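You operate a simulated robot arm through the tools that you are given. There is no shell and no other tool. Be economical: measure what you need, move in short steps, check, and stop when the job is done.

You run a simulated robot arm. Do the job below in one go: nothing can be reset, and whatever is moved stays where it is left.

## Task
Isolate the heater: stop it, switch off, park its plug and open all three orange levers.
Fine: the green key stops it; the plug goes in the free slot of the plug rack.

The check looks at the end state, three seconds after you hand in, the way a careful person would. Anything else that was tipped, shoved, dropped, spilled or broken makes it a failure.

## Robot
A 7-joint arm with a two-finger parallel gripper, fixed in place. Base frame: the origin is at the foot of the arm, x ahead of it, y to its left, z up; the work surface is at about z = 0.824. Readings come in m, rad, newtons and seconds.
With the tool pointing down near the work surface it reaches from about 0.44 to 0.92 m from the base axis. Its first joint turns from -2.007 to 2.007 rad. Payload 3.91 kg.
The tool frame sits at the grasp point between the pads (the TCP): z along the fingers, y along the line on which they close. The tips reach 0.03 m beyond it. The gripper opens to 0.11 m. The fingers are 0.02 m wide and 0.01 m thick; the gripper's body (0.048 by 0.112 m) begins 0.055 m behind the TCP.
Orientation is told as [roll, pitch, yaw] about the base's x, y, z axes, in that order, counted from this pose: with the fingers straight down and closing along the base's y, the tool's x points along the base's -x, its y along +y and its z along -z.

## Interface
- The arm moves only by the tool drive_tool. Its argument "commands" is a list of rows, each an object of numbers (a shift or turn left out is 0, a gripper value left out holds the last): "dx", "dy", "dz": the shift along the tool's x, y, z in m; "rx", "ry", "rz": the turn, a rotation vector about the tool's x, y, z in rad. In form: [{"dx": .., "dy": .., "dz": .., "rx": .., "ry": .., "rz": ..}, ...]. A call has 1 to 20 rows; each row shifts and turns the commanded pose from where the row before left it, along the tool's axes as they then stand. "fingers" is the gripper command, from -1 (fully open) to 1 (shut), values between in proportion, set as the call begins (left out, the last holds). Each row takes 0.2 s and may step no farther than 0.05 m and 0.15 rad from the row before; otherwise, or with a gripper value out of range, the whole call is refused. Where a pose cannot be reached the arm comes as near as it can. A force on the tool above 50 N (or 10 N above the force at the start of the call, whichever is more), or a blocked arm, ends the call early, and 0.2 s more pass. Each finger travels about 0.153 m/s and halts on what it meets, pressing with about 40 N; the grip force reading is that of the motor and also rises with nothing between the fingers. The clock runs only during rows and for 0.2 s after the last one: add rows that do not move to give the fingers time. The reply holds the time, the measured pose of the TCP, the force on the tool along the base axes, the opening and the grip force, in the units named above and with some noise.
- Cameras (640 x 400 px; columns grow to the right, rows downward): "scene" is fixed at [0.2251, -0.6568, 1.6252]; the picture's right is [0.76, -0.66, 0.00], its down [-0.54, -0.63, -0.56] and it looks along [0.37, 0.42, -0.83] (base axes); focal length 327 px, centre (320, 200). "wrist" rides on the gripper at [0.072, 0.017, -0.103] in the tool frame; the picture's right is [-0.23, 0.97, 0.00], its down [-0.76, -0.18, -0.62] and it looks along [-0.61, -0.14, 0.78] (tool axes); focal length 222 px, centre (320, 200). There is no depth. A picture from a camera that has moved, and an enlarged one, comes with that camera's place and axes in the base frame and with its lens. The place of the scene camera against the robot may be out by one fixed shift of up to 0.025 m in any direction.
- capture(camera): a new picture of that camera. No time passes.
- slide_trunk(by): slides the trunk up (or, below 0, down) by that many m; the arm rides with it, the base frame stays. It gives what a move gives, with no picture.
- zoom(camera, box): a new picture of the part [left, top, right, bottom] of that camera's present view, enlarged. No time passes.
- hand_in(): hands the job in; it is judged then, once.

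Work in short steps. Places have to be worked out from the pictures, the camera data and where the tool is seen: move nearer, look again, correct. Check each grasp and each placing, and mend what went wrong. You have 120 turns and 64 pictures in all, those below and enlarged ones among them. Open the gripper and draw the arm clear of the work before you hand the job in, unless the task says otherwise; then end with one line.

The tools are called after "Call:" by a JSON object that holds its "name" and its "arguments". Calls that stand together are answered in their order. drive_tool: Moves the arm, as the interface text tells. Its arguments: {"type":"object","properties":{"commands":{"type":"array"},"fingers":{"type":"number"}},"required":["commands"]} The other tools are called the same way: slide_trunk (by) slides the trunk up or down; capture (camera) takes a picture; zoom (camera, box) takes an enlarged picture of a part of a camera's view; hand_in () hands the job in.

At the start:

```text
time: 0.0
tcp_pos: [0.6061, -0.2786, 1.1324]
tool_rot: [0.0, -0.001, 0.0]
ft_force: [-0.7, 0.0, -0.2]
finger_gap: 0.1102
finger_force: 0.1
trunk travel left (down, up): [-0.8, 0.19]
```

scene: 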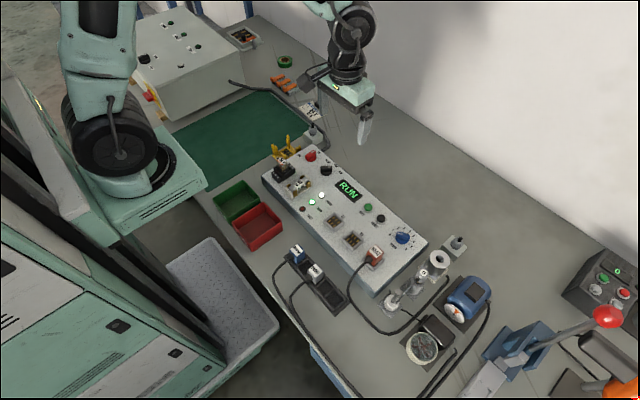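
wrist: 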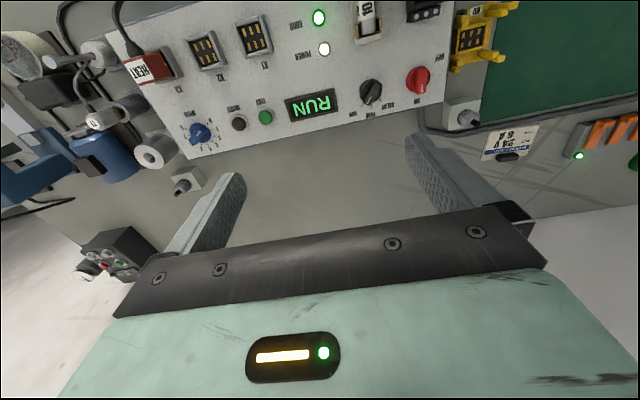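

The panel with RUN display, keys, knobs and a red plug is visible; I zoom to identify the parts.

Call:
{"name": "zoom", "arguments": {"camera": "scene", "box": [250, 130, 450, 300]}}

Call:
{"name": "zoom", "arguments": {"camera": "scene", "box": [220, 20, 380, 150]}}

Call:
{"name": "zoom", "arguments": {"camera": "wrist", "box": [60, 0, 460, 200]}}

Call:
{"name": "zoom", "arguments": {"camera": "scene", "box": [260, 220, 500, 380]}}

```text
2.35 times, centred on (350, 215) of scene
camera zoom: at [0.2251, -0.6568, 1.6252], right [0.76, -0.66, 0.0], down [-0.54, -0.63, -0.56], along [0.37, 0.42, -0.83], focal length 769 px, centre (249, 165)
```

zoom: 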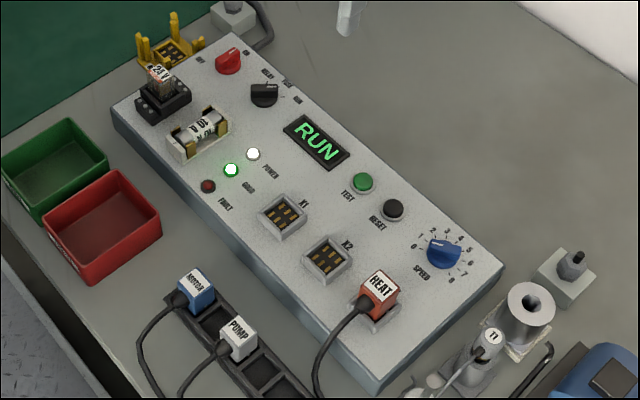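

```text
3.08 times, centred on (300, 85) of scene
camera zoom: at [0.2251, -0.6568, 1.6252], right [0.76, -0.66, 0.0], down [-0.54, -0.63, -0.56], along [0.37, 0.42, -0.83], focal length 1006 px, centre (382, 554)
```

zoom: 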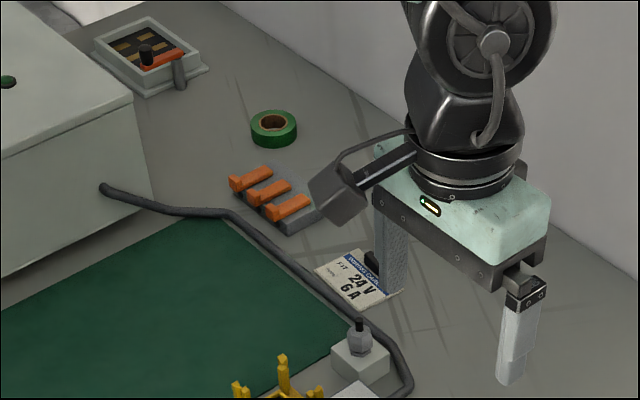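

```text
1.60 times, centred on (260, 100) of wrist
camera zoom: at [0.5321, -0.2606, 1.2366], right [0.23, 0.97, 0.0], down [0.76, -0.18, 0.62], along [0.61, -0.14, -0.78], focal length 355 px, centre (416, 360)
```

zoom: 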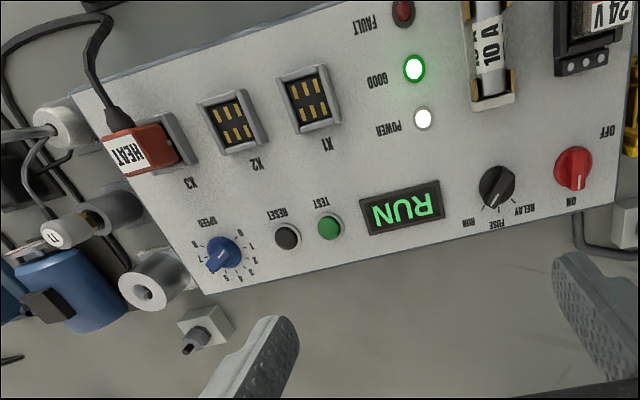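

```text
2.50 times, centred on (380, 300) of scene
camera zoom: at [0.2251, -0.6568, 1.6252], right [0.76, -0.66, 0.0], down [-0.54, -0.63, -0.56], along [0.37, 0.42, -0.83], focal length 818 px, centre (170, -50)
```

zoom: 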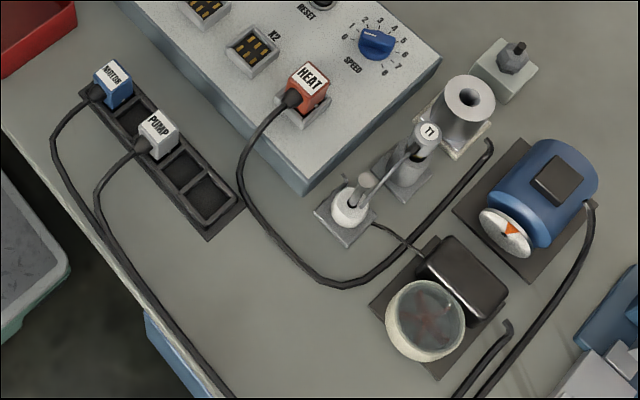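

Checking the rack, the right-hand button box and the orange levers closer.

Call:
{"name": "zoom", "arguments": {"camera": "scene", "box": [540, 230, 640, 320]}}

Call:
{"name": "zoom", "arguments": {"camera": "scene", "box": [270, 235, 360, 315]}}

Call:
{"name": "zoom", "arguments": {"camera": "scene", "box": [260, 50, 330, 110]}}

```text
4.44 times, centred on (590, 275) of scene
camera zoom: at [0.2251, -0.6568, 1.6252], right [0.76, -0.66, 0.0], down [-0.54, -0.63, -0.56], along [0.37, 0.42, -0.83], focal length 1453 px, centre (-880, -133)
```

zoom: 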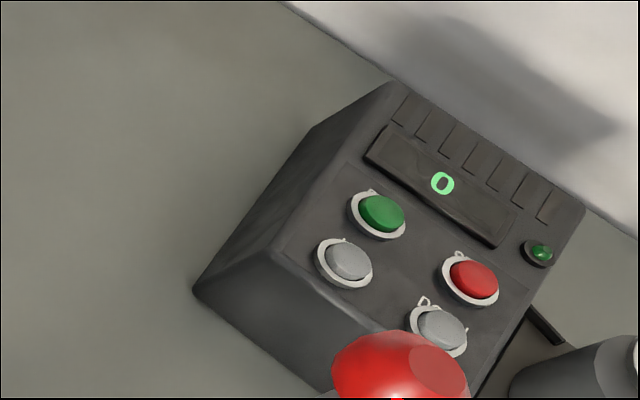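

```text
5.00 times, centred on (315, 275) of scene
camera zoom: at [0.2251, -0.6568, 1.6252], right [0.76, -0.66, 0.0], down [-0.54, -0.63, -0.56], along [0.37, 0.42, -0.83], focal length 1635 px, centre (345, -175)
```

zoom: 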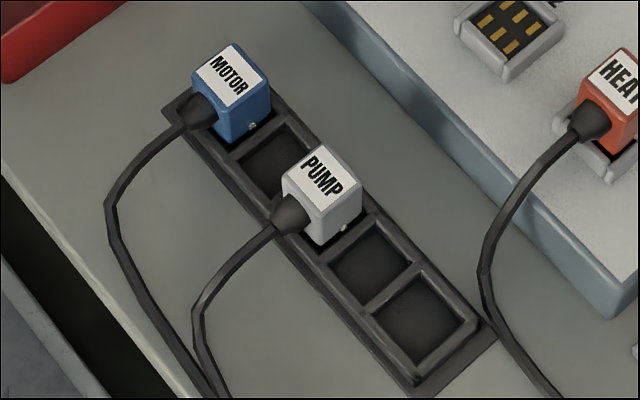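

```text
6.67 times, centred on (295, 80) of scene
camera zoom: at [0.2251, -0.6568, 1.6252], right [0.76, -0.66, 0.0], down [-0.54, -0.63, -0.56], along [0.37, 0.42, -0.83], focal length 2180 px, centre (487, 1000)
```

zoom: 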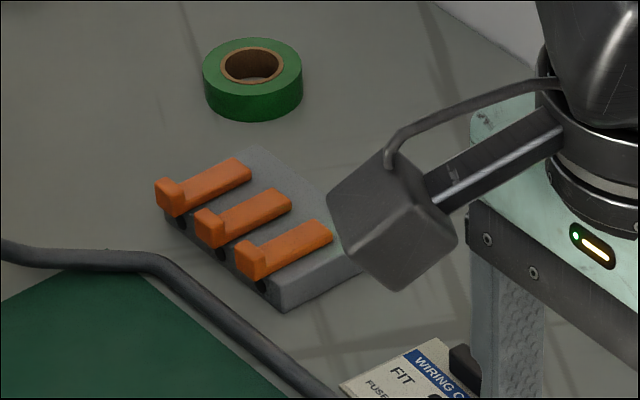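

The panel's green key (TEST) sits next to the RUN display. I need a second wrist view for triangulation, so I shift the arm over the panel at the same height.

Call:
{"name": "drive_tool", "arguments": {"commands": [{"dx": 0.04, "dy": -0.04}, {"dx": 0.04, "dy": -0.04}, {"dx": 0.04, "dy": -0.04}, {}]}}

Call:
{"name": "capture", "arguments": {"camera": "wrist"}}

```text
refused: row 1 steps farther than a row can; nothing moved
```

```text
54 pictures are left
camera wrist: at [0.5321, -0.2606, 1.2366], right [0.23, 0.97, 0.0], down [0.76, -0.18, 0.62], along [0.61, -0.14, -0.78], focal length 222 px, centre (320, 200)
```

wrist: 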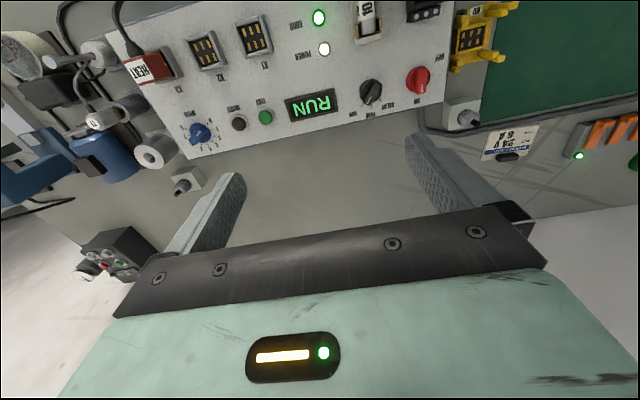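

Steps were too long; retry with 0.03 steps.

Call:
{"name": "drive_tool", "arguments": {"commands": [{"dx": 0.03, "dy": -0.03}, {"dx": 0.03, "dy": -0.03}, {"dx": 0.03, "dy": -0.03}, {"dx": 0.03, "dy": -0.03}, {}]}}

```text
time: 1.2
tcp_pos: [0.4866, -0.3999, 1.1333]
tool_rot: [0.001, -0.001, -0.001]
ft_force: [-0.5, 1.0, -0.9]
finger_gap: 0.1103
finger_force: 0.0
trunk travel left (down, up): [-0.8, 0.19]
```

Taking the second view.

Call:
{"name": "zoom", "arguments": {"camera": "wrist", "box": [80, 0, 480, 250]}}

```text
1.60 times, centred on (280, 125) of wrist
camera zoom: at [0.4123, -0.3817, 1.2371], right [0.23, 0.97, 0.0], down [0.76, -0.18, 0.62], along [0.61, -0.14, -0.78], focal length 355 px, centre (384, 320)
```

zoom: 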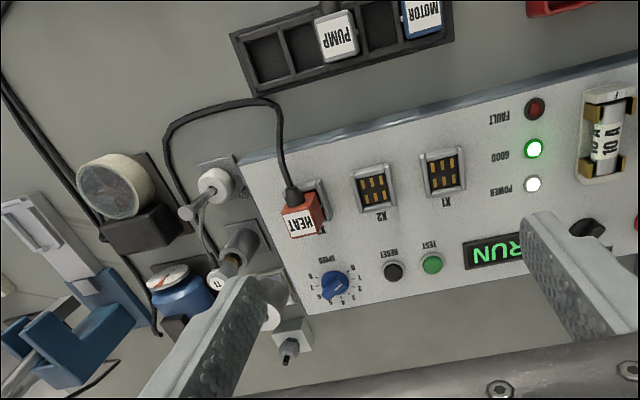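

Triangulation puts the green key's top at about (0.631, −0.375, 0.869). I close the fingers and move above it, with tips about 6 cm over the panel.

Call:
{"name": "drive_tool", "arguments": {"commands": [{"dx": -0.036, "dy": 0.006}, {"dx": -0.036, "dy": 0.006}, {"dx": -0.036, "dy": 0.006}, {"dx": -0.0364, "dy": 0.007}, {"dz": 0.045}, {"dz": 0.045}, {"dz": 0.045}, {"dz": 0.035}, {}], "fingers": 1}}

Call:
{"name": "capture", "arguments": {"camera": "wrist"}}

Call:
{"name": "zoom", "arguments": {"camera": "scene", "box": [320, 140, 430, 230]}}

```text
time: 3.2
tcp_pos: [0.6314, -0.3726, 0.9634]
tool_rot: [-0.001, -0.001, -0.001]
ft_force: [0.0, 0.4, 0.5]
finger_gap: 0.0
finger_force: 37.5
trunk travel left (down, up): [-0.8, 0.19]
```

```text
52 pictures are left
camera wrist: at [0.5572, -0.3565, 1.067], right [0.23, 0.97, 0.0], down [0.76, -0.18, 0.62], along [0.61, -0.14, -0.78], focal length 222 px, centre (320, 200)
```

wrist: 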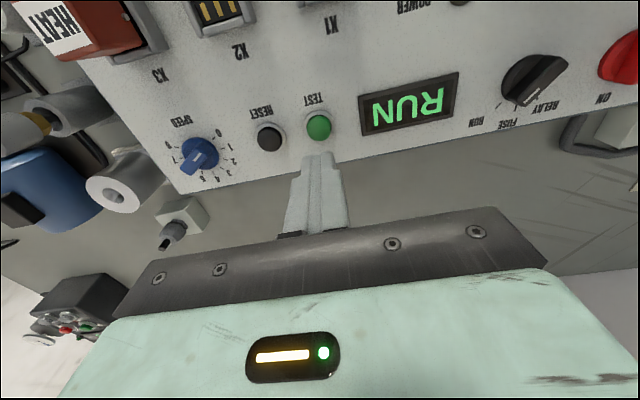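

```text
4.44 times, centred on (375, 185) of scene
camera zoom: at [0.2251, -0.6568, 1.6252], right [0.76, -0.66, 0.0], down [-0.54, -0.63, -0.56], along [0.37, 0.42, -0.83], focal length 1453 px, centre (76, 267)
```

zoom: 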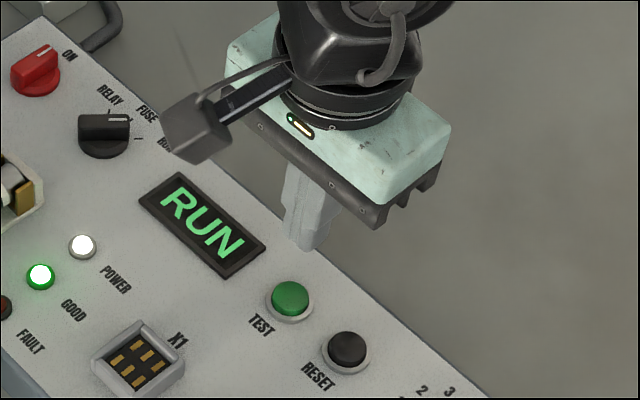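

The tool lines up with the key (about 3 mm correction in x). I descend, then press in small steps.

Call:
{"name": "drive_tool", "arguments": {"commands": [{"dx": 0.003, "dy": -0.001, "dz": 0.03}, {"dz": 0.025}, {"dz": 0.005}, {"dz": 0.003}, {"dz": 0.003}, {}]}}

Call:
{"name": "capture", "arguments": {"camera": "wrist"}}

```text
time: 4.6
tcp_pos: [0.627, -0.3737, 0.8983]
tool_rot: [-0.001, -0.001, 0.0]
ft_force: [-3.8, 5.9, 20.9]
finger_gap: 0.0
finger_force: 37.4
trunk travel left (down, up): [-0.8, 0.19]
```

```text
50 pictures are left
camera wrist: at [0.5532, -0.3565, 1.0022], right [0.23, 0.97, 0.0], down [0.76, -0.18, 0.62], along [0.61, -0.14, -0.78], focal length 222 px, centre (320, 200)
```

wrist: 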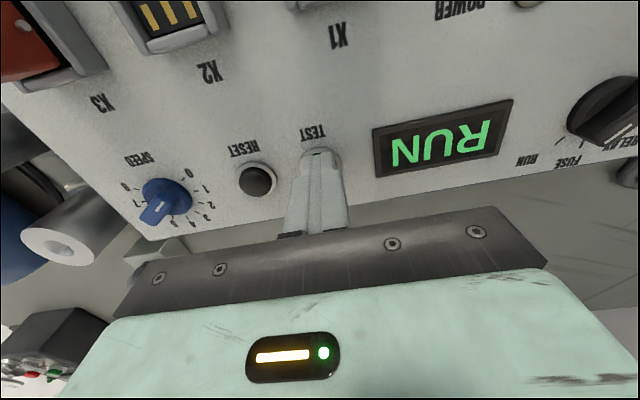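

Contact at 21 N with the display still on RUN; I press further in 1 mm steps.

Call:
{"name": "drive_tool", "arguments": {"commands": [{"dz": 0.001}, {"dz": 0.001}, {"dz": 0.001}, {}, {}]}}

Call:
{"name": "zoom", "arguments": {"camera": "scene", "box": [320, 140, 430, 230]}}

```text
time: 5.8
tcp_pos: [0.6273, -0.3746, 0.896]
tool_rot: [-0.001, -0.003, 0.001]
ft_force: [-0.2, 5.8, 36.0]
finger_gap: 0.0
finger_force: 37.9
trunk travel left (down, up): [-0.8, 0.19]
```

```text
4.44 times, centred on (375, 185) of scene
camera zoom: at [0.2251, -0.6568, 1.6252], right [0.76, -0.66, 0.0], down [-0.54, -0.63, -0.56], along [0.37, 0.42, -0.83], focal length 1453 px, centre (76, 267)
```

zoom: 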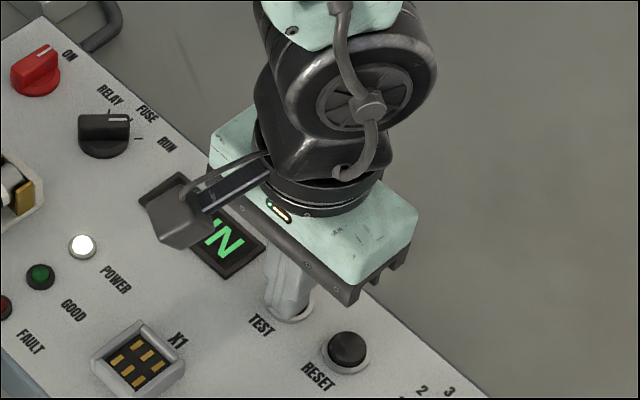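

The GOOD lamp went out. I retract and look at the display.

Call:
{"name": "drive_tool", "arguments": {"commands": [{"dz": -0.03}, {"dz": -0.04}, {}]}}

Call:
{"name": "capture", "arguments": {"camera": "wrist"}}

```text
time: 6.6
tcp_pos: [0.6283, -0.3735, 0.9637]
tool_rot: [0.001, 0.002, -0.001]
ft_force: [-1.1, 0.0, -0.2]
finger_gap: 0.0
finger_force: 37.8
trunk travel left (down, up): [-0.8, 0.19]
```

```text
48 pictures are left
camera wrist: at [0.5549, -0.3563, 1.068], right [0.23, 0.97, 0.0], down [0.76, -0.18, 0.62], along [0.61, -0.14, -0.78], focal length 222 px, centre (320, 200)
```

wrist: 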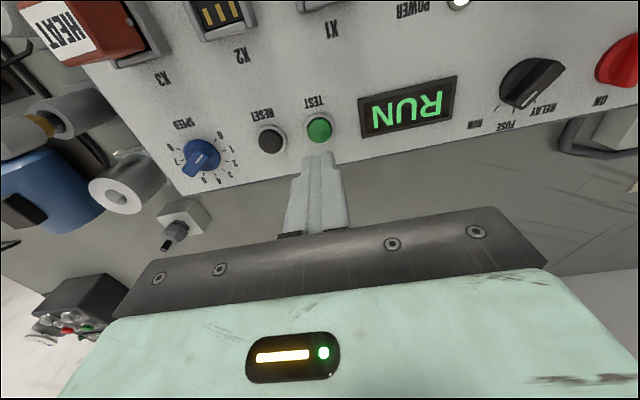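

The display still reads RUN; I check the lamps from the scene camera.

Call:
{"name": "zoom", "arguments": {"camera": "scene", "box": [260, 130, 430, 270]}}

Call:
{"name": "zoom", "arguments": {"camera": "scene", "box": [540, 230, 640, 400]}}

Call:
{"name": "zoom", "arguments": {"camera": "scene", "box": [130, 0, 290, 110]}}

```text
2.86 times, centred on (345, 200) of scene
camera zoom: at [0.2251, -0.6568, 1.6252], right [0.76, -0.66, 0.0], down [-0.54, -0.63, -0.56], along [0.37, 0.42, -0.83], focal length 934 px, centre (249, 200)
```

zoom: 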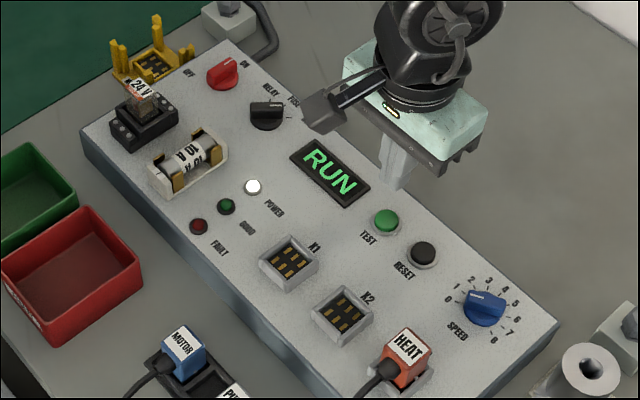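

```text
2.35 times, centred on (590, 315) of scene
camera zoom: at [0.2251, -0.6568, 1.6252], right [0.76, -0.66, 0.0], down [-0.54, -0.63, -0.56], along [0.37, 0.42, -0.83], focal length 769 px, centre (-315, -71)
```

zoom: 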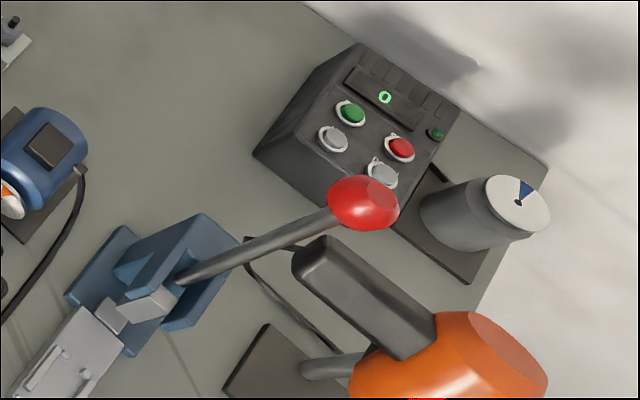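

```text
3.64 times, centred on (210, 55) of scene
camera zoom: at [0.2251, -0.6568, 1.6252], right [0.76, -0.66, 0.0], down [-0.54, -0.63, -0.56], along [0.37, 0.42, -0.83], focal length 1189 px, centre (720, 727)
```

zoom: 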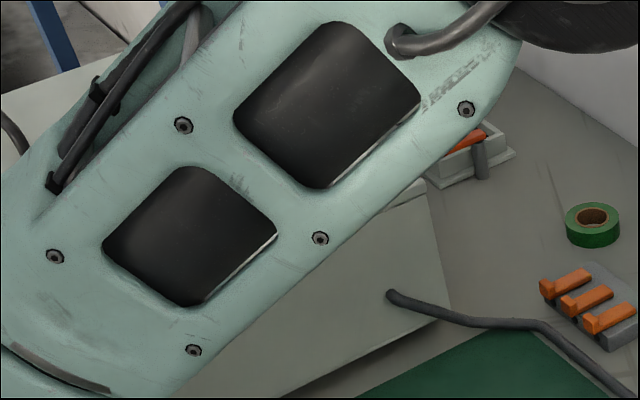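

GOOD is latched off, so the green key worked. Next is the red ON/OFF knob at about (0.626, −0.145); I move above it and look.

Call:
{"name": "drive_tool", "arguments": {"commands": [{"dz": -0.03}, {"dy": 0.046}, {"dy": 0.046}, {"dy": 0.046}, {"dy": 0.046}, {"dy": 0.046}, {}], "fingers": -0.2}}

Call:
{"name": "capture", "arguments": {"camera": "wrist"}}

```text
time: 8.2
tcp_pos: [0.6264, -0.1462, 0.993]
tool_rot: [0.001, -0.001, 0.0]
ft_force: [0.0, 0.1, -0.3]
finger_gap: 0.066
finger_force: 0.2
trunk travel left (down, up): [-0.8, 0.19]
```

```text
44 pictures are left
camera wrist: at [0.553, -0.1282, 1.0969], right [0.23, 0.97, 0.0], down [0.76, -0.18, 0.62], along [0.61, -0.14, -0.78], focal length 222 px, centre (320, 200)
```

wrist: 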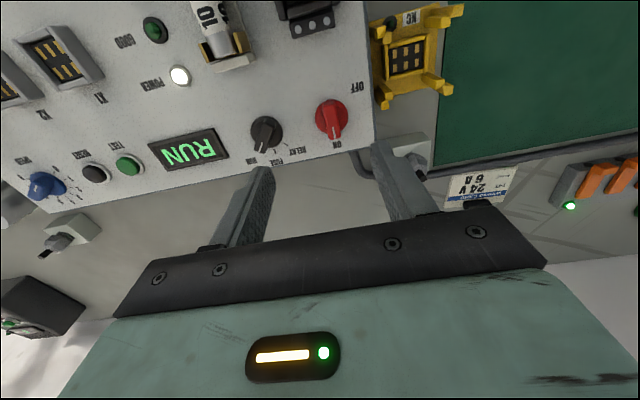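

Call:
{"name": "zoom", "arguments": {"camera": "wrist", "box": [270, 70, 390, 160]}}

Call:
{"name": "zoom", "arguments": {"camera": "scene", "box": [290, 130, 350, 185]}}

```text
4.44 times, centred on (330, 115) of wrist
camera zoom: at [0.553, -0.1282, 1.0969], right [0.23, 0.97, 0.0], down [0.76, -0.18, 0.62], along [0.61, -0.14, -0.78], focal length 987 px, centre (276, 578)
```

zoom: 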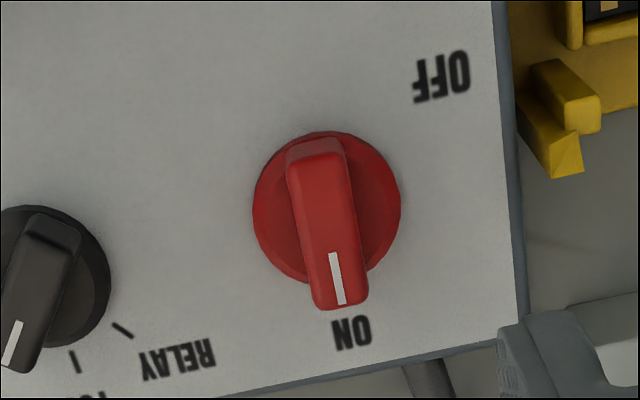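

```text
7.27 times, centred on (320, 158) of scene
camera zoom: at [0.2251, -0.6568, 1.6252], right [0.76, -0.66, 0.0], down [-0.54, -0.63, -0.56], along [0.37, 0.42, -0.83], focal length 2378 px, centre (320, 509)
```

zoom: 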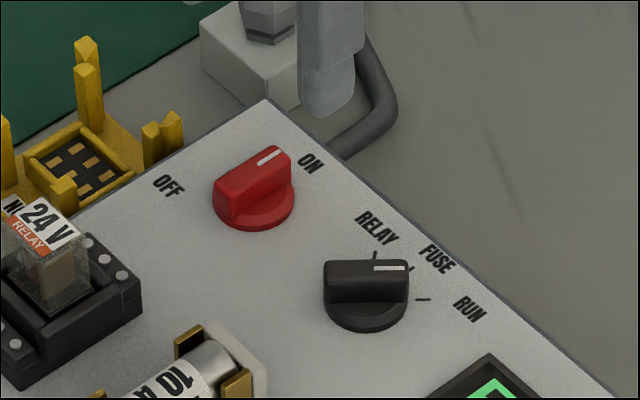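

The red handle points to ON (base +x), knob axis about (0.629, −0.133), OFF lies about 90–125° CCW as seen from above. I lower open fingers astride the handle.

Call:
{"name": "drive_tool", "arguments": {"commands": [{"dx": -0.002, "dy": 0.013}, {"dz": 0.03}, {"dz": 0.03}, {"dz": 0.015}, {}], "fingers": 0.2}}

Call:
{"name": "zoom", "arguments": {"camera": "wrist", "box": [230, 80, 430, 220]}}

Call:
{"name": "zoom", "arguments": {"camera": "scene", "box": [280, 120, 360, 185]}}

```text
time: 9.4
tcp_pos: [0.6291, -0.1311, 0.919]
tool_rot: [0.001, -0.001, 0.002]
ft_force: [-1.0, 0.5, -0.7]
finger_gap: 0.0438
finger_force: 0.1
trunk travel left (down, up): [-0.8, 0.19]
```

```text
2.86 times, centred on (330, 150) of wrist
camera zoom: at [0.5563, -0.1134, 1.0226], right [0.23, 0.97, 0.0], down [0.76, -0.18, 0.62], along [0.61, -0.14, -0.78], focal length 635 px, centre (291, 343)
```

zoom: 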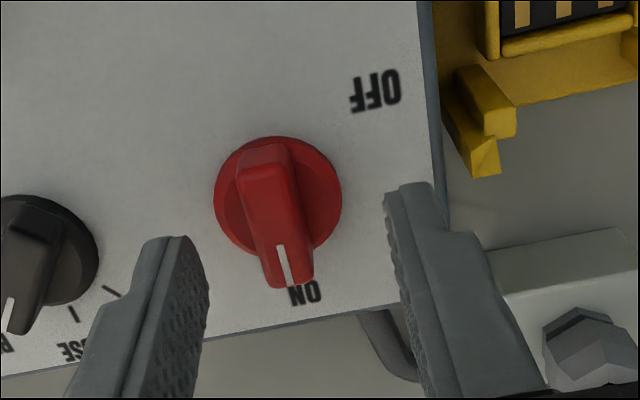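

```text
6.15 times, centred on (320, 152) of scene
camera zoom: at [0.2251, -0.6568, 1.6252], right [0.76, -0.66, 0.0], down [-0.54, -0.63, -0.56], along [0.37, 0.42, -0.83], focal length 2012 px, centre (320, 492)
```

zoom: 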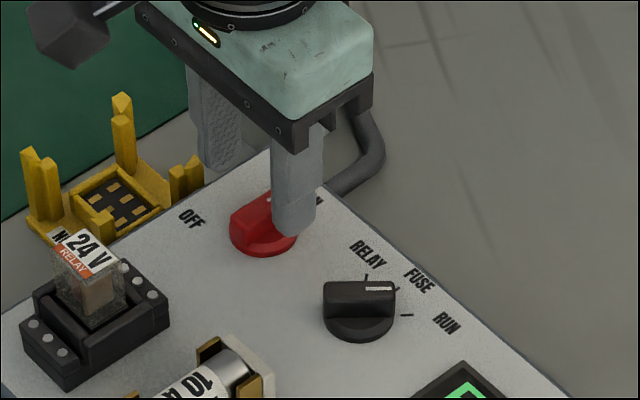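

Handle top is about z 0.88, axis at (0.629, −0.134). I go down to put tips near 0.870 and close gently.

Call:
{"name": "drive_tool", "arguments": {"commands": [{"dy": -0.003, "dz": 0.008}, {"dz": 0.006}, {"dz": 0.005}, {}]}}

Call:
{"name": "drive_tool", "arguments": {"commands": [{}, {}, {}], "fingers": 1}}

```text
time: 10.4
tcp_pos: [0.6289, -0.1343, 0.8997]
tool_rot: [0.0, -0.001, 0.001]
ft_force: [0.9, -0.3, 0.3]
finger_gap: 0.044
finger_force: 0.1
trunk travel left (down, up): [-0.8, 0.19]
```

```text
time: 11.2
tcp_pos: [0.6285, -0.1346, 0.8985]
tool_rot: [0.002, -0.001, -0.002]
ft_force: [-0.3, -7.5, -0.4]
finger_gap: 0.0335
finger_force: 45.5
trunk travel left (down, up): [-0.8, 0.19]
```

The gap of 33 mm means I grip the base disc, not the handle. I reopen, raise 7 mm and close again.

Call:
{"name": "drive_tool", "arguments": {"commands": [{}, {"dz": -0.007}, {}], "fingers": 0.2}}

Call:
{"name": "drive_tool", "arguments": {"commands": [{}, {}, {}], "fingers": 1}}

```text
time: 12.0
tcp_pos: [0.6282, -0.1334, 0.9061]
tool_rot: [0.001, 0.0, -0.001]
ft_force: [-0.4, -0.4, 1.1]
finger_gap: 0.0441
finger_force: 0.0
trunk travel left (down, up): [-0.8, 0.19]
```

```text
time: 12.8
tcp_pos: [0.629, -0.1355, 0.9063]
tool_rot: [-0.001, -0.001, -0.001]
ft_force: [-0.6, -5.5, -0.1]
finger_gap: 0.0128
finger_force: 45.4
trunk travel left (down, up): [-0.8, 0.19]
```

Now the handle is gripped (12.8 mm). I turn it CCW seen from above (negative rz) by about 50° and check.

Call:
{"name": "drive_tool", "arguments": {"commands": [{"rz": -0.14}, {"rz": -0.14}, {"rz": -0.14}, {"rz": -0.14}, {"rz": -0.14}, {"rz": -0.14}, {}]}}

Call:
{"name": "zoom", "arguments": {"camera": "scene", "box": [270, 110, 390, 210]}}

```text
time: 14.4
tcp_pos: [0.6292, -0.1351, 0.9069]
tool_rot: [0.001, 0.001, 0.841]
ft_force: [3.4, -18.4, -15.1]
finger_gap: 0.0128
finger_force: 44.8
trunk travel left (down, up): [-0.8, 0.19]
```

```text
4.00 times, centred on (330, 160) of scene
camera zoom: at [0.2251, -0.6568, 1.6252], right [0.76, -0.66, 0.0], down [-0.54, -0.63, -0.56], along [0.37, 0.42, -0.83], focal length 1308 px, centre (280, 360)
```

zoom: 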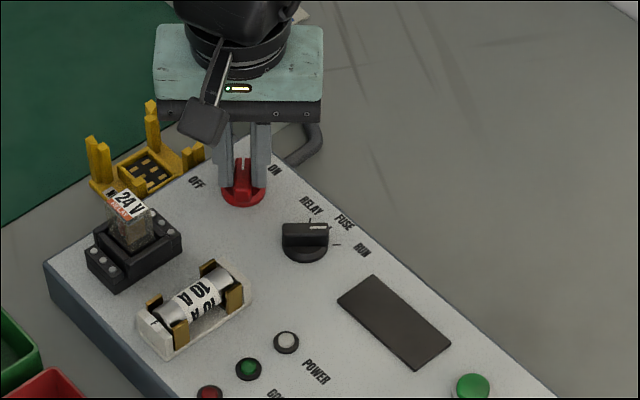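

The display and POWER lamp went dark; I keep turning toward the OFF mark.

Call:
{"name": "drive_tool", "arguments": {"commands": [{"rz": -0.14}, {"rz": -0.14}, {"rz": -0.14}, {"rz": -0.14}, {"rz": -0.14}, {}]}}

Call:
{"name": "zoom", "arguments": {"camera": "scene", "box": [270, 110, 390, 210]}}

```text
time: 15.8
tcp_pos: [0.6304, -0.1368, 0.9064]
tool_rot: [0.001, 0.0, 1.54]
ft_force: [8.5, -20.8, -24.9]
finger_gap: 0.013
finger_force: 44.8
trunk travel left (down, up): [-0.8, 0.19]
```

```text
4.00 times, centred on (330, 160) of scene
camera zoom: at [0.2251, -0.6568, 1.6252], right [0.76, -0.66, 0.0], down [-0.54, -0.63, -0.56], along [0.37, 0.42, -0.83], focal length 1308 px, centre (280, 360)
```

zoom: 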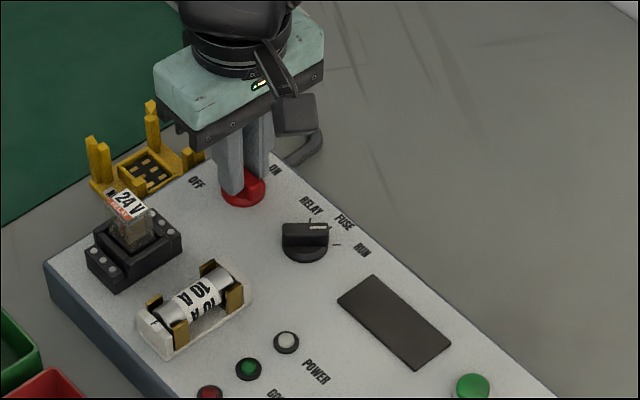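

At 88° it still follows; I turn two more small steps to see whether there is a stop.

Call:
{"name": "drive_tool", "arguments": {"commands": [{"rz": -0.1}, {"rz": -0.1}, {"rz": -0.1}, {}]}}

Call:
{"name": "zoom", "arguments": {"camera": "scene", "box": [290, 130, 350, 185]}}

```text
time: 16.8
tcp_pos: [0.6298, -0.1338, 0.9069]
tool_rot: [-0.001, -0.002, 1.84]
ft_force: [11.4, -9.1, -12.2]
finger_gap: 0.0178
finger_force: 45.3
trunk travel left (down, up): [-0.8, 0.19]
```

```text
7.27 times, centred on (320, 158) of scene
camera zoom: at [0.2251, -0.6568, 1.6252], right [0.76, -0.66, 0.0], down [-0.54, -0.63, -0.56], along [0.37, 0.42, -0.83], focal length 2378 px, centre (320, 509)
```

zoom: 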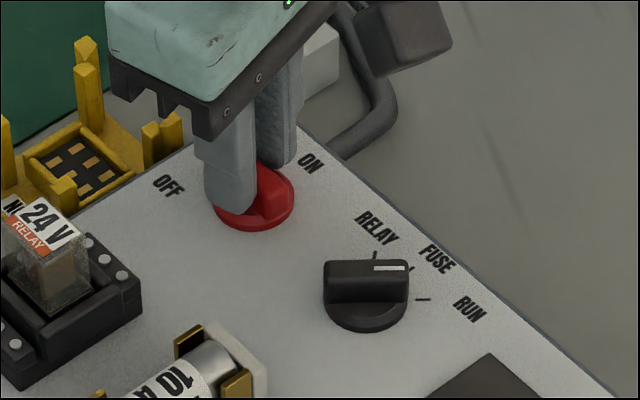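

The gap widened, so the stop was reached at about 90°. I release, rise and verify.

Call:
{"name": "drive_tool", "arguments": {"commands": [{}, {}, {"dz": -0.04}, {"dz": -0.05}, {"dz": -0.05}, {}], "fingers": -0.1}}

Call:
{"name": "zoom", "arguments": {"camera": "scene", "box": [280, 120, 360, 185]}}

```text
time: 18.2
tcp_pos: [0.6307, -0.1363, 1.0456]
tool_rot: [0.001, 0.001, 1.84]
ft_force: [0.1, 0.7, -1.0]
finger_gap: 0.0606
finger_force: 0.0
trunk travel left (down, up): [-0.8, 0.19]
```

```text
6.15 times, centred on (320, 152) of scene
camera zoom: at [0.2251, -0.6568, 1.6252], right [0.76, -0.66, 0.0], down [-0.54, -0.63, -0.56], along [0.37, 0.42, -0.83], focal length 2012 px, centre (320, 492)
```

zoom: 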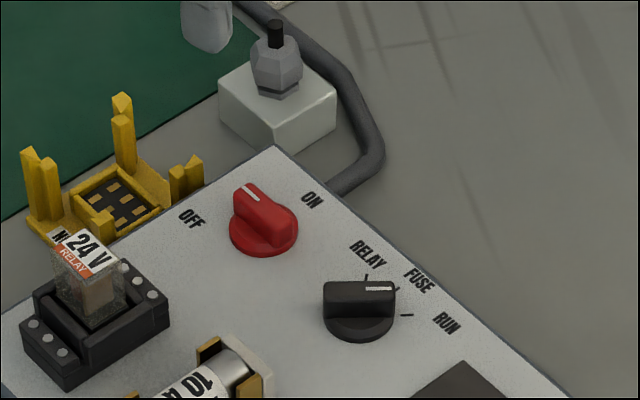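

OFF confirmed. I rotate back to yaw 0, then move to view the HEAT plug and rack.

Call:
{"name": "drive_tool", "arguments": {"commands": [{"rz": 0.1415}, {"rz": 0.1415}, {"rz": 0.1415}, {"rz": 0.1415}, {"rz": 0.1415}, {"rz": 0.1415}, {"rz": 0.1415}, {"rz": 0.1415}, {"rz": 0.1415}, {"rz": 0.1415}, {"rz": 0.1415}, {"rz": 0.1415}, {"rz": 0.142}, {"dz": -0.02}, {}]}}

Call:
{"name": "drive_tool", "arguments": {"commands": [{"dx": 0.015, "dy": -0.045}, {"dx": 0.015, "dy": -0.045}, {"dx": 0.015, "dy": -0.045}, {"dx": 0.015, "dy": -0.045}, {"dx": 0.015, "dy": -0.045}, {"dx": 0.015, "dy": -0.045}, {"dx": 0.015, "dy": -0.045}, {"dx": 0.02, "dy": -0.035}, {}], "fingers": -1}}

Call:
{"name": "capture", "arguments": {"camera": "wrist"}}

```text
time: 21.4
tcp_pos: [0.6283, -0.1342, 1.0665]
tool_rot: [0.0, 0.0, -0.002]
ft_force: [-0.2, 0.6, 0.3]
finger_gap: 0.0605
finger_force: 0.0
trunk travel left (down, up): [-0.8, 0.19]
```

```text
time: 23.4
tcp_pos: [0.5015, -0.4835, 1.0643]
tool_rot: [0.0, 0.0, -0.002]
ft_force: [0.7, 0.1, -0.2]
finger_gap: 0.11
finger_force: 0.1
trunk travel left (down, up): [-0.8, 0.19]
```

```text
35 pictures are left
camera wrist: at [0.4287, -0.4662, 1.17], right [0.23, 0.97, 0.0], down [0.76, -0.18, 0.62], along [0.61, -0.14, -0.78], focal length 222 px, centre (320, 200)
```

wrist: 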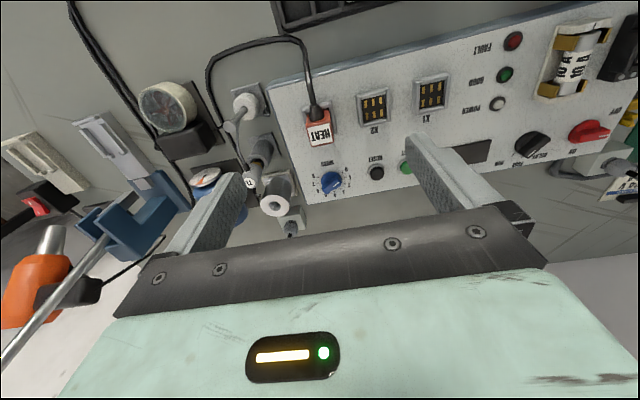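

Call:
{"name": "zoom", "arguments": {"camera": "wrist", "box": [260, 70, 400, 170]}}

```text
4.00 times, centred on (330, 120) of wrist
camera zoom: at [0.4287, -0.4662, 1.17], right [0.23, 0.97, 0.0], down [0.76, -0.18, 0.62], along [0.61, -0.14, -0.78], focal length 888 px, centre (280, 520)
```

zoom: 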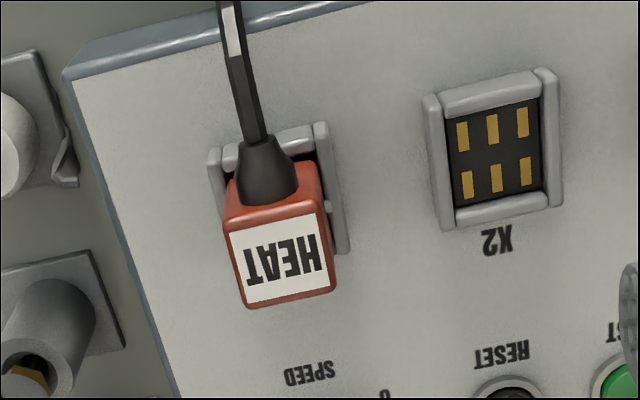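

HEAT plug top at about (0.531, −0.490, 0.909), 28 mm wide in y, aligned with base. I move above it, partly closing the fingers, and descend.

Call:
{"name": "drive_tool", "arguments": {"commands": [{"dx": -0.0295, "dy": -0.006}, {"dz": 0.04}, {"dz": 0.04}, {"dz": 0.02}, {}], "fingers": 0.0}}

Call:
{"name": "capture", "arguments": {"camera": "wrist"}}

```text
time: 24.6
tcp_pos: [0.5325, -0.489, 0.9645]
tool_rot: [0.002, 0.0, -0.004]
ft_force: [0.0, 0.2, 0.3]
finger_gap: 0.0549
finger_force: 0.0
trunk travel left (down, up): [-0.8, 0.19]
```

```text
33 pictures are left
camera wrist: at [0.4594, -0.4714, 1.0683], right [0.23, 0.97, 0.0], down [0.76, -0.18, 0.62], along [0.61, -0.14, -0.78], focal length 222 px, centre (320, 200)
```

wrist: 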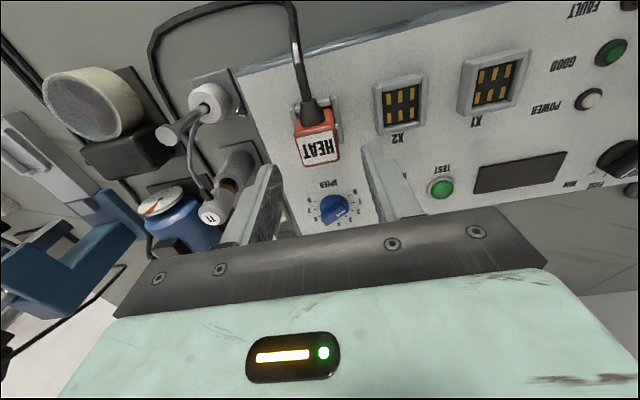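

Aligned. I descend to grip height and close.

Call:
{"name": "drive_tool", "arguments": {"commands": [{"dz": 0.03}, {"dz": 0.012}, {"dz": 0.01}, {}]}}

Call:
{"name": "drive_tool", "arguments": {"commands": [{}, {}, {}], "fingers": 1}}

Call:
{"name": "zoom", "arguments": {"camera": "wrist", "box": [220, 60, 420, 220]}}

```text
time: 25.6
tcp_pos: [0.532, -0.4893, 0.9143]
tool_rot: [-0.001, 0.001, -0.003]
ft_force: [0.2, 0.0, 0.4]
finger_gap: 0.0551
finger_force: 0.0
trunk travel left (down, up): [-0.8, 0.19]
```

```text
time: 26.4
tcp_pos: [0.5336, -0.4885, 0.9146]
tool_rot: [0.0, 0.0, 0.0]
ft_force: [0.3, -0.4, -0.3]
finger_gap: 0.0285
finger_force: 40.0
trunk travel left (down, up): [-0.8, 0.19]
```

```text
2.50 times, centred on (320, 140) of wrist
camera zoom: at [0.459, -0.4716, 1.0182], right [0.23, 0.97, 0.0], down [0.76, -0.18, 0.62], along [0.61, -0.14, -0.78], focal length 555 px, centre (320, 350)
```

zoom: 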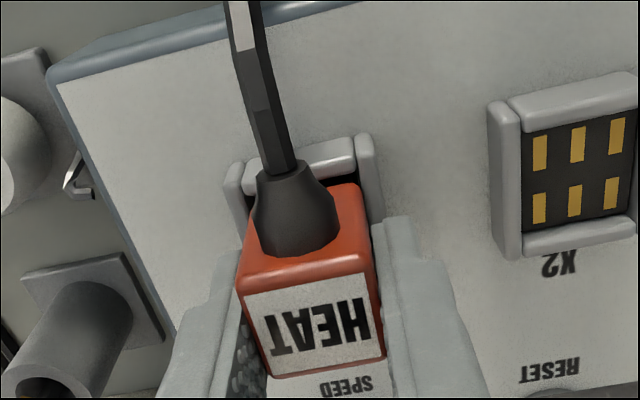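

Gripped at 28.5 mm. I pull the plug straight up gently.

Call:
{"name": "drive_tool", "arguments": {"commands": [{"dz": -0.006}, {"dz": -0.008}, {"dz": -0.01}, {"dz": -0.015}, {"dz": -0.02}, {"dz": -0.02}, {}]}}

Call:
{"name": "capture", "arguments": {"camera": "scene"}}

```text
time: 28.0
tcp_pos: [0.5334, -0.4899, 0.9948]
tool_rot: [0.0, 0.001, -0.003]
ft_force: [0.0, 0.2, -2.5]
finger_gap: 0.0288
finger_force: 39.5
trunk travel left (down, up): [-0.8, 0.19]
```

```text
31 pictures are left
```

scene: 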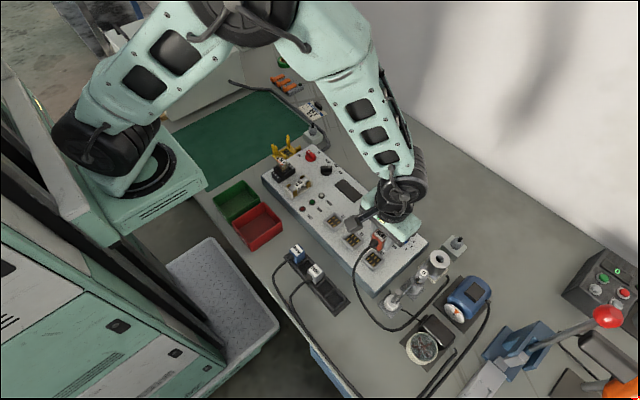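

The plug is free. I carry it back, raised, short of the rack so the wrist camera can see the free end slots.

Call:
{"name": "drive_tool", "arguments": {"commands": [{"dz": -0.03}, {"dx": 0.04}, {"dx": 0.04}, {"dx": 0.04}, {"dx": 0.03}, {}]}}

Call:
{"name": "capture", "arguments": {"camera": "wrist"}}

Call:
{"name": "zoom", "arguments": {"camera": "scene", "box": [270, 220, 410, 320]}}

```text
time: 29.4
tcp_pos: [0.3825, -0.4893, 1.0239]
tool_rot: [0.001, -0.001, -0.001]
ft_force: [1.1, 0.8, -0.7]
finger_gap: 0.0286
finger_force: 39.9
trunk travel left (down, up): [-0.8, 0.19]
```

```text
30 pictures are left
camera wrist: at [0.309, -0.4716, 1.1283], right [0.23, 0.97, 0.0], down [0.76, -0.18, 0.62], along [0.61, -0.14, -0.78], focal length 222 px, centre (320, 200)
```

wrist: 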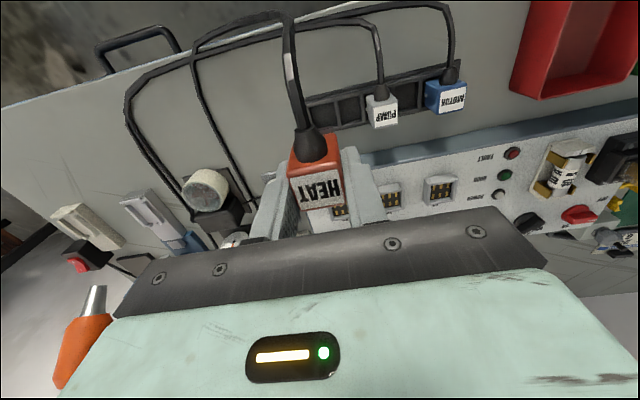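

```text
4.00 times, centred on (340, 270) of scene
camera zoom: at [0.2251, -0.6568, 1.6252], right [0.76, -0.66, 0.0], down [-0.54, -0.63, -0.56], along [0.37, 0.42, -0.83], focal length 1308 px, centre (240, -80)
```

zoom: 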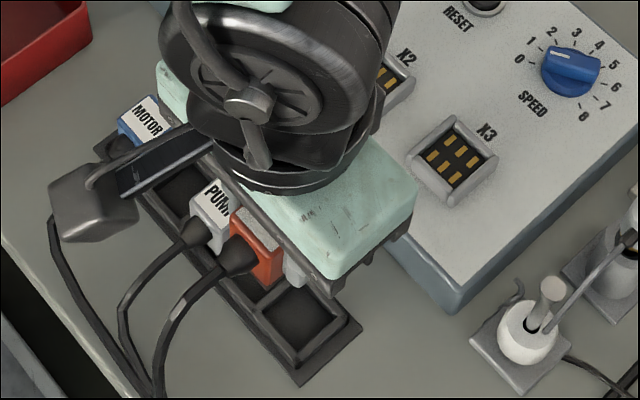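

I enlarge the rack in the wrist view to place the slots.

Call:
{"name": "zoom", "arguments": {"camera": "wrist", "box": [260, 50, 480, 190]}}

```text
2.86 times, centred on (370, 120) of wrist
camera zoom: at [0.309, -0.4716, 1.1283], right [0.23, 0.97, 0.0], down [0.76, -0.18, 0.62], along [0.61, -0.14, -0.78], focal length 635 px, centre (177, 429)
```

zoom: 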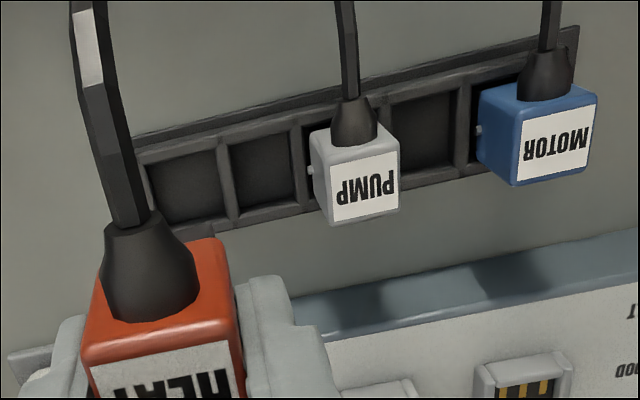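

Rack pitch is about 34 mm along y; slot 5 centre ≈ (0.402, −0.488), PUMP top ≈ 0.871. I line HEAT up over slot 5 and lower it to just above the rim.

Call:
{"name": "drive_tool", "arguments": {"commands": [{"dx": -0.022, "dy": 0.0015}, {"dz": 0.03}, {"dz": 0.03}, {"dz": 0.03}, {}]}}

Call:
{"name": "zoom", "arguments": {"camera": "wrist", "box": [220, 50, 440, 190]}}

Call:
{"name": "zoom", "arguments": {"camera": "scene", "box": [280, 230, 380, 310]}}

```text
time: 30.6
tcp_pos: [0.4036, -0.4893, 0.931]
tool_rot: [0.0, 0.0, -0.003]
ft_force: [0.4, 0.9, -0.9]
finger_gap: 0.0283
finger_force: 39.5
trunk travel left (down, up): [-0.8, 0.19]
```

```text
2.86 times, centred on (330, 120) of wrist
camera zoom: at [0.3308, -0.4715, 1.0364], right [0.23, 0.97, 0.0], down [0.76, -0.18, 0.62], along [0.61, -0.14, -0.78], focal length 635 px, centre (291, 429)
```

zoom: 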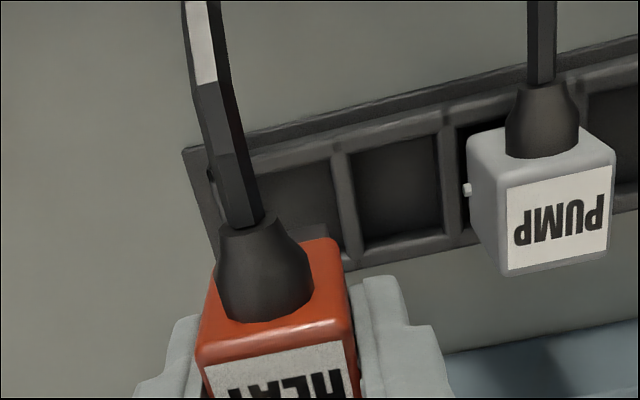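

```text
5.00 times, centred on (330, 270) of scene
camera zoom: at [0.2251, -0.6568, 1.6252], right [0.76, -0.66, 0.0], down [-0.54, -0.63, -0.56], along [0.37, 0.42, -0.83], focal length 1635 px, centre (270, -150)
```

zoom: 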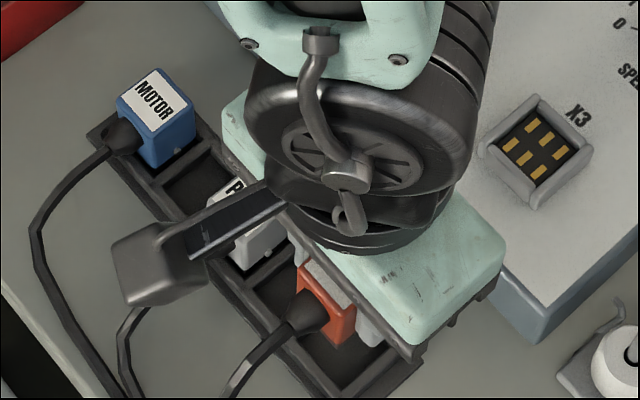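

Slot 5 centre refines to (0.402, −0.487). I nudge 1.5 mm in y and lower in small steps, watching the force.

Call:
{"name": "drive_tool", "arguments": {"commands": [{"dy": 0.0015, "dz": 0.02}, {"dz": 0.01}, {"dz": 0.004}, {"dz": 0.004}, {"dz": 0.004}, {}]}}

Call:
{"name": "zoom", "arguments": {"camera": "wrist", "box": [220, 50, 440, 190]}}

```text
time: 32.0
tcp_pos: [0.4057, -0.4882, 0.8923]
tool_rot: [0.0, 0.001, 0.0]
ft_force: [-0.3, 0.3, -0.8]
finger_gap: 0.0286
finger_force: 39.9
trunk travel left (down, up): [-0.8, 0.19]
```

```text
2.86 times, centred on (330, 120) of wrist
camera zoom: at [0.3314, -0.4699, 0.9957], right [0.23, 0.97, 0.0], down [0.76, -0.18, 0.62], along [0.61, -0.14, -0.78], focal length 635 px, centre (291, 429)
```

zoom: 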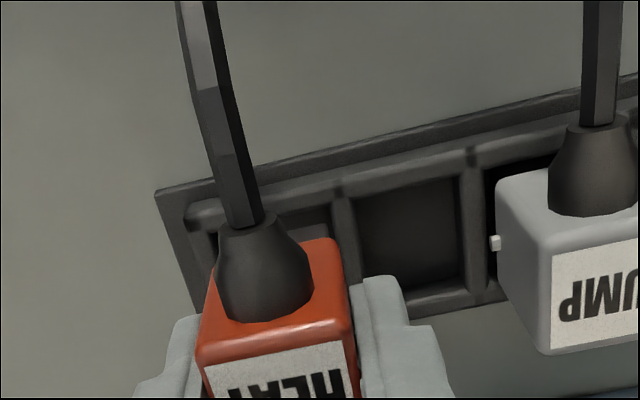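

No contact yet; continuing down in small steps.

Call:
{"name": "drive_tool", "arguments": {"commands": [{"dz": 0.004}, {"dz": 0.004}, {"dz": 0.003}, {"dz": 0.002}, {}]}}

Call:
{"name": "zoom", "arguments": {"camera": "wrist", "box": [220, 50, 440, 190]}}

Call:
{"name": "zoom", "arguments": {"camera": "scene", "box": [280, 230, 380, 310]}}

```text
time: 33.2
tcp_pos: [0.4061, -0.4871, 0.8786]
tool_rot: [0.0, -0.001, -0.003]
ft_force: [0.7, -0.1, -0.4]
finger_gap: 0.0286
finger_force: 40.2
trunk travel left (down, up): [-0.8, 0.19]
```

```text
2.86 times, centred on (330, 120) of wrist
camera zoom: at [0.3315, -0.4695, 0.9828], right [0.23, 0.97, 0.0], down [0.76, -0.18, 0.62], along [0.61, -0.14, -0.78], focal length 635 px, centre (291, 429)
```

zoom: 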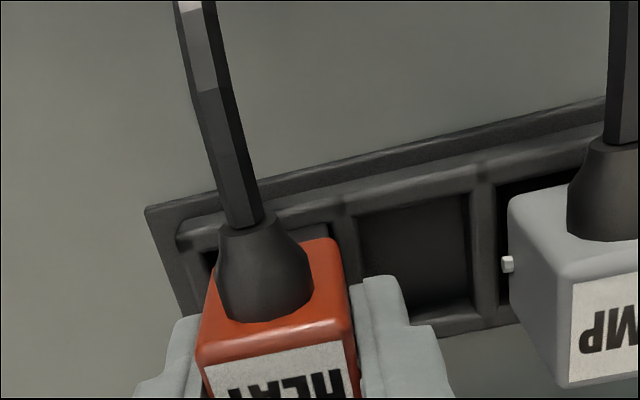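

```text
5.00 times, centred on (330, 270) of scene
camera zoom: at [0.2251, -0.6568, 1.6252], right [0.76, -0.66, 0.0], down [-0.54, -0.63, -0.56], along [0.37, 0.42, -0.83], focal length 1635 px, centre (270, -150)
```

zoom: 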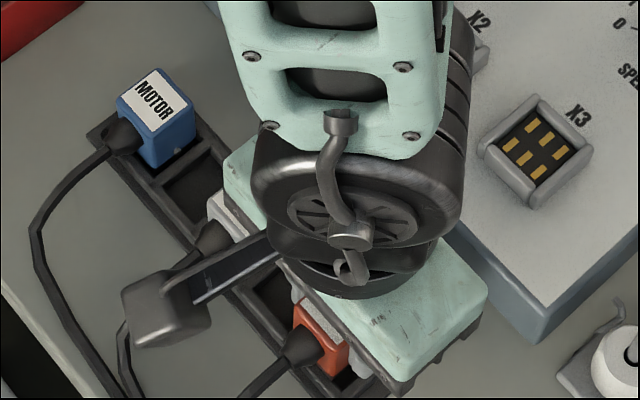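

Still free, alignment looks like PUMP's. I continue down in 2 mm steps until contact.

Call:
{"name": "drive_tool", "arguments": {"commands": [{"dz": 0.002}, {"dz": 0.002}, {"dz": 0.002}, {"dz": 0.002}, {}]}}

```text
time: 34.4
tcp_pos: [0.4075, -0.4886, 0.8708]
tool_rot: [-0.001, -0.002, 0.0]
ft_force: [17.7, -2.4, 2.8]
finger_gap: 0.0285
finger_force: 40.2
trunk travel left (down, up): [-0.8, 0.19]
```

A +x force of 18 N means the plug rubs on the slot's −x side; I raise slightly, shift +2 mm in x and try again.

Call:
{"name": "drive_tool", "arguments": {"commands": [{"dz": -0.004}, {"dx": -0.003}, {"dz": 0.002}, {"dz": 0.002}, {}]}}

Call:
{"name": "zoom", "arguments": {"camera": "wrist", "box": [220, 50, 440, 190]}}

```text
time: 35.6
tcp_pos: [0.4057, -0.4875, 0.8706]
tool_rot: [0.0, 0.004, -0.002]
ft_force: [3.2, -3.4, 0.9]
finger_gap: 0.0284
finger_force: 40.0
trunk travel left (down, up): [-0.8, 0.19]
```

```text
2.86 times, centred on (330, 120) of wrist
camera zoom: at [0.3337, -0.4695, 0.9748], right [0.23, 0.97, 0.0], down [0.76, -0.18, 0.62], along [0.61, -0.14, -0.78], focal length 635 px, centre (291, 429)
```

zoom: 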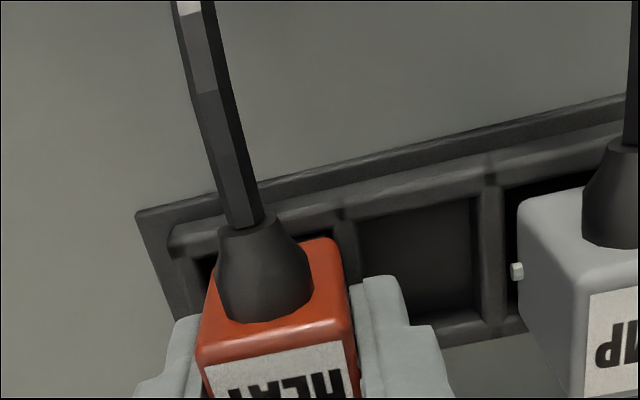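

Lateral force is gone. I continue down by 2 mm steps.

Call:
{"name": "drive_tool", "arguments": {"commands": [{"dz": 0.002}, {"dz": 0.002}, {"dz": 0.002}, {}]}}

```text
time: 36.6
tcp_pos: [0.4079, -0.4879, 0.8665]
tool_rot: [0.0, -0.001, -0.003]
ft_force: [-6.3, -0.6, 34.4]
finger_gap: 0.0285
finger_force: 39.3
trunk travel left (down, up): [-0.8, 0.19]
```

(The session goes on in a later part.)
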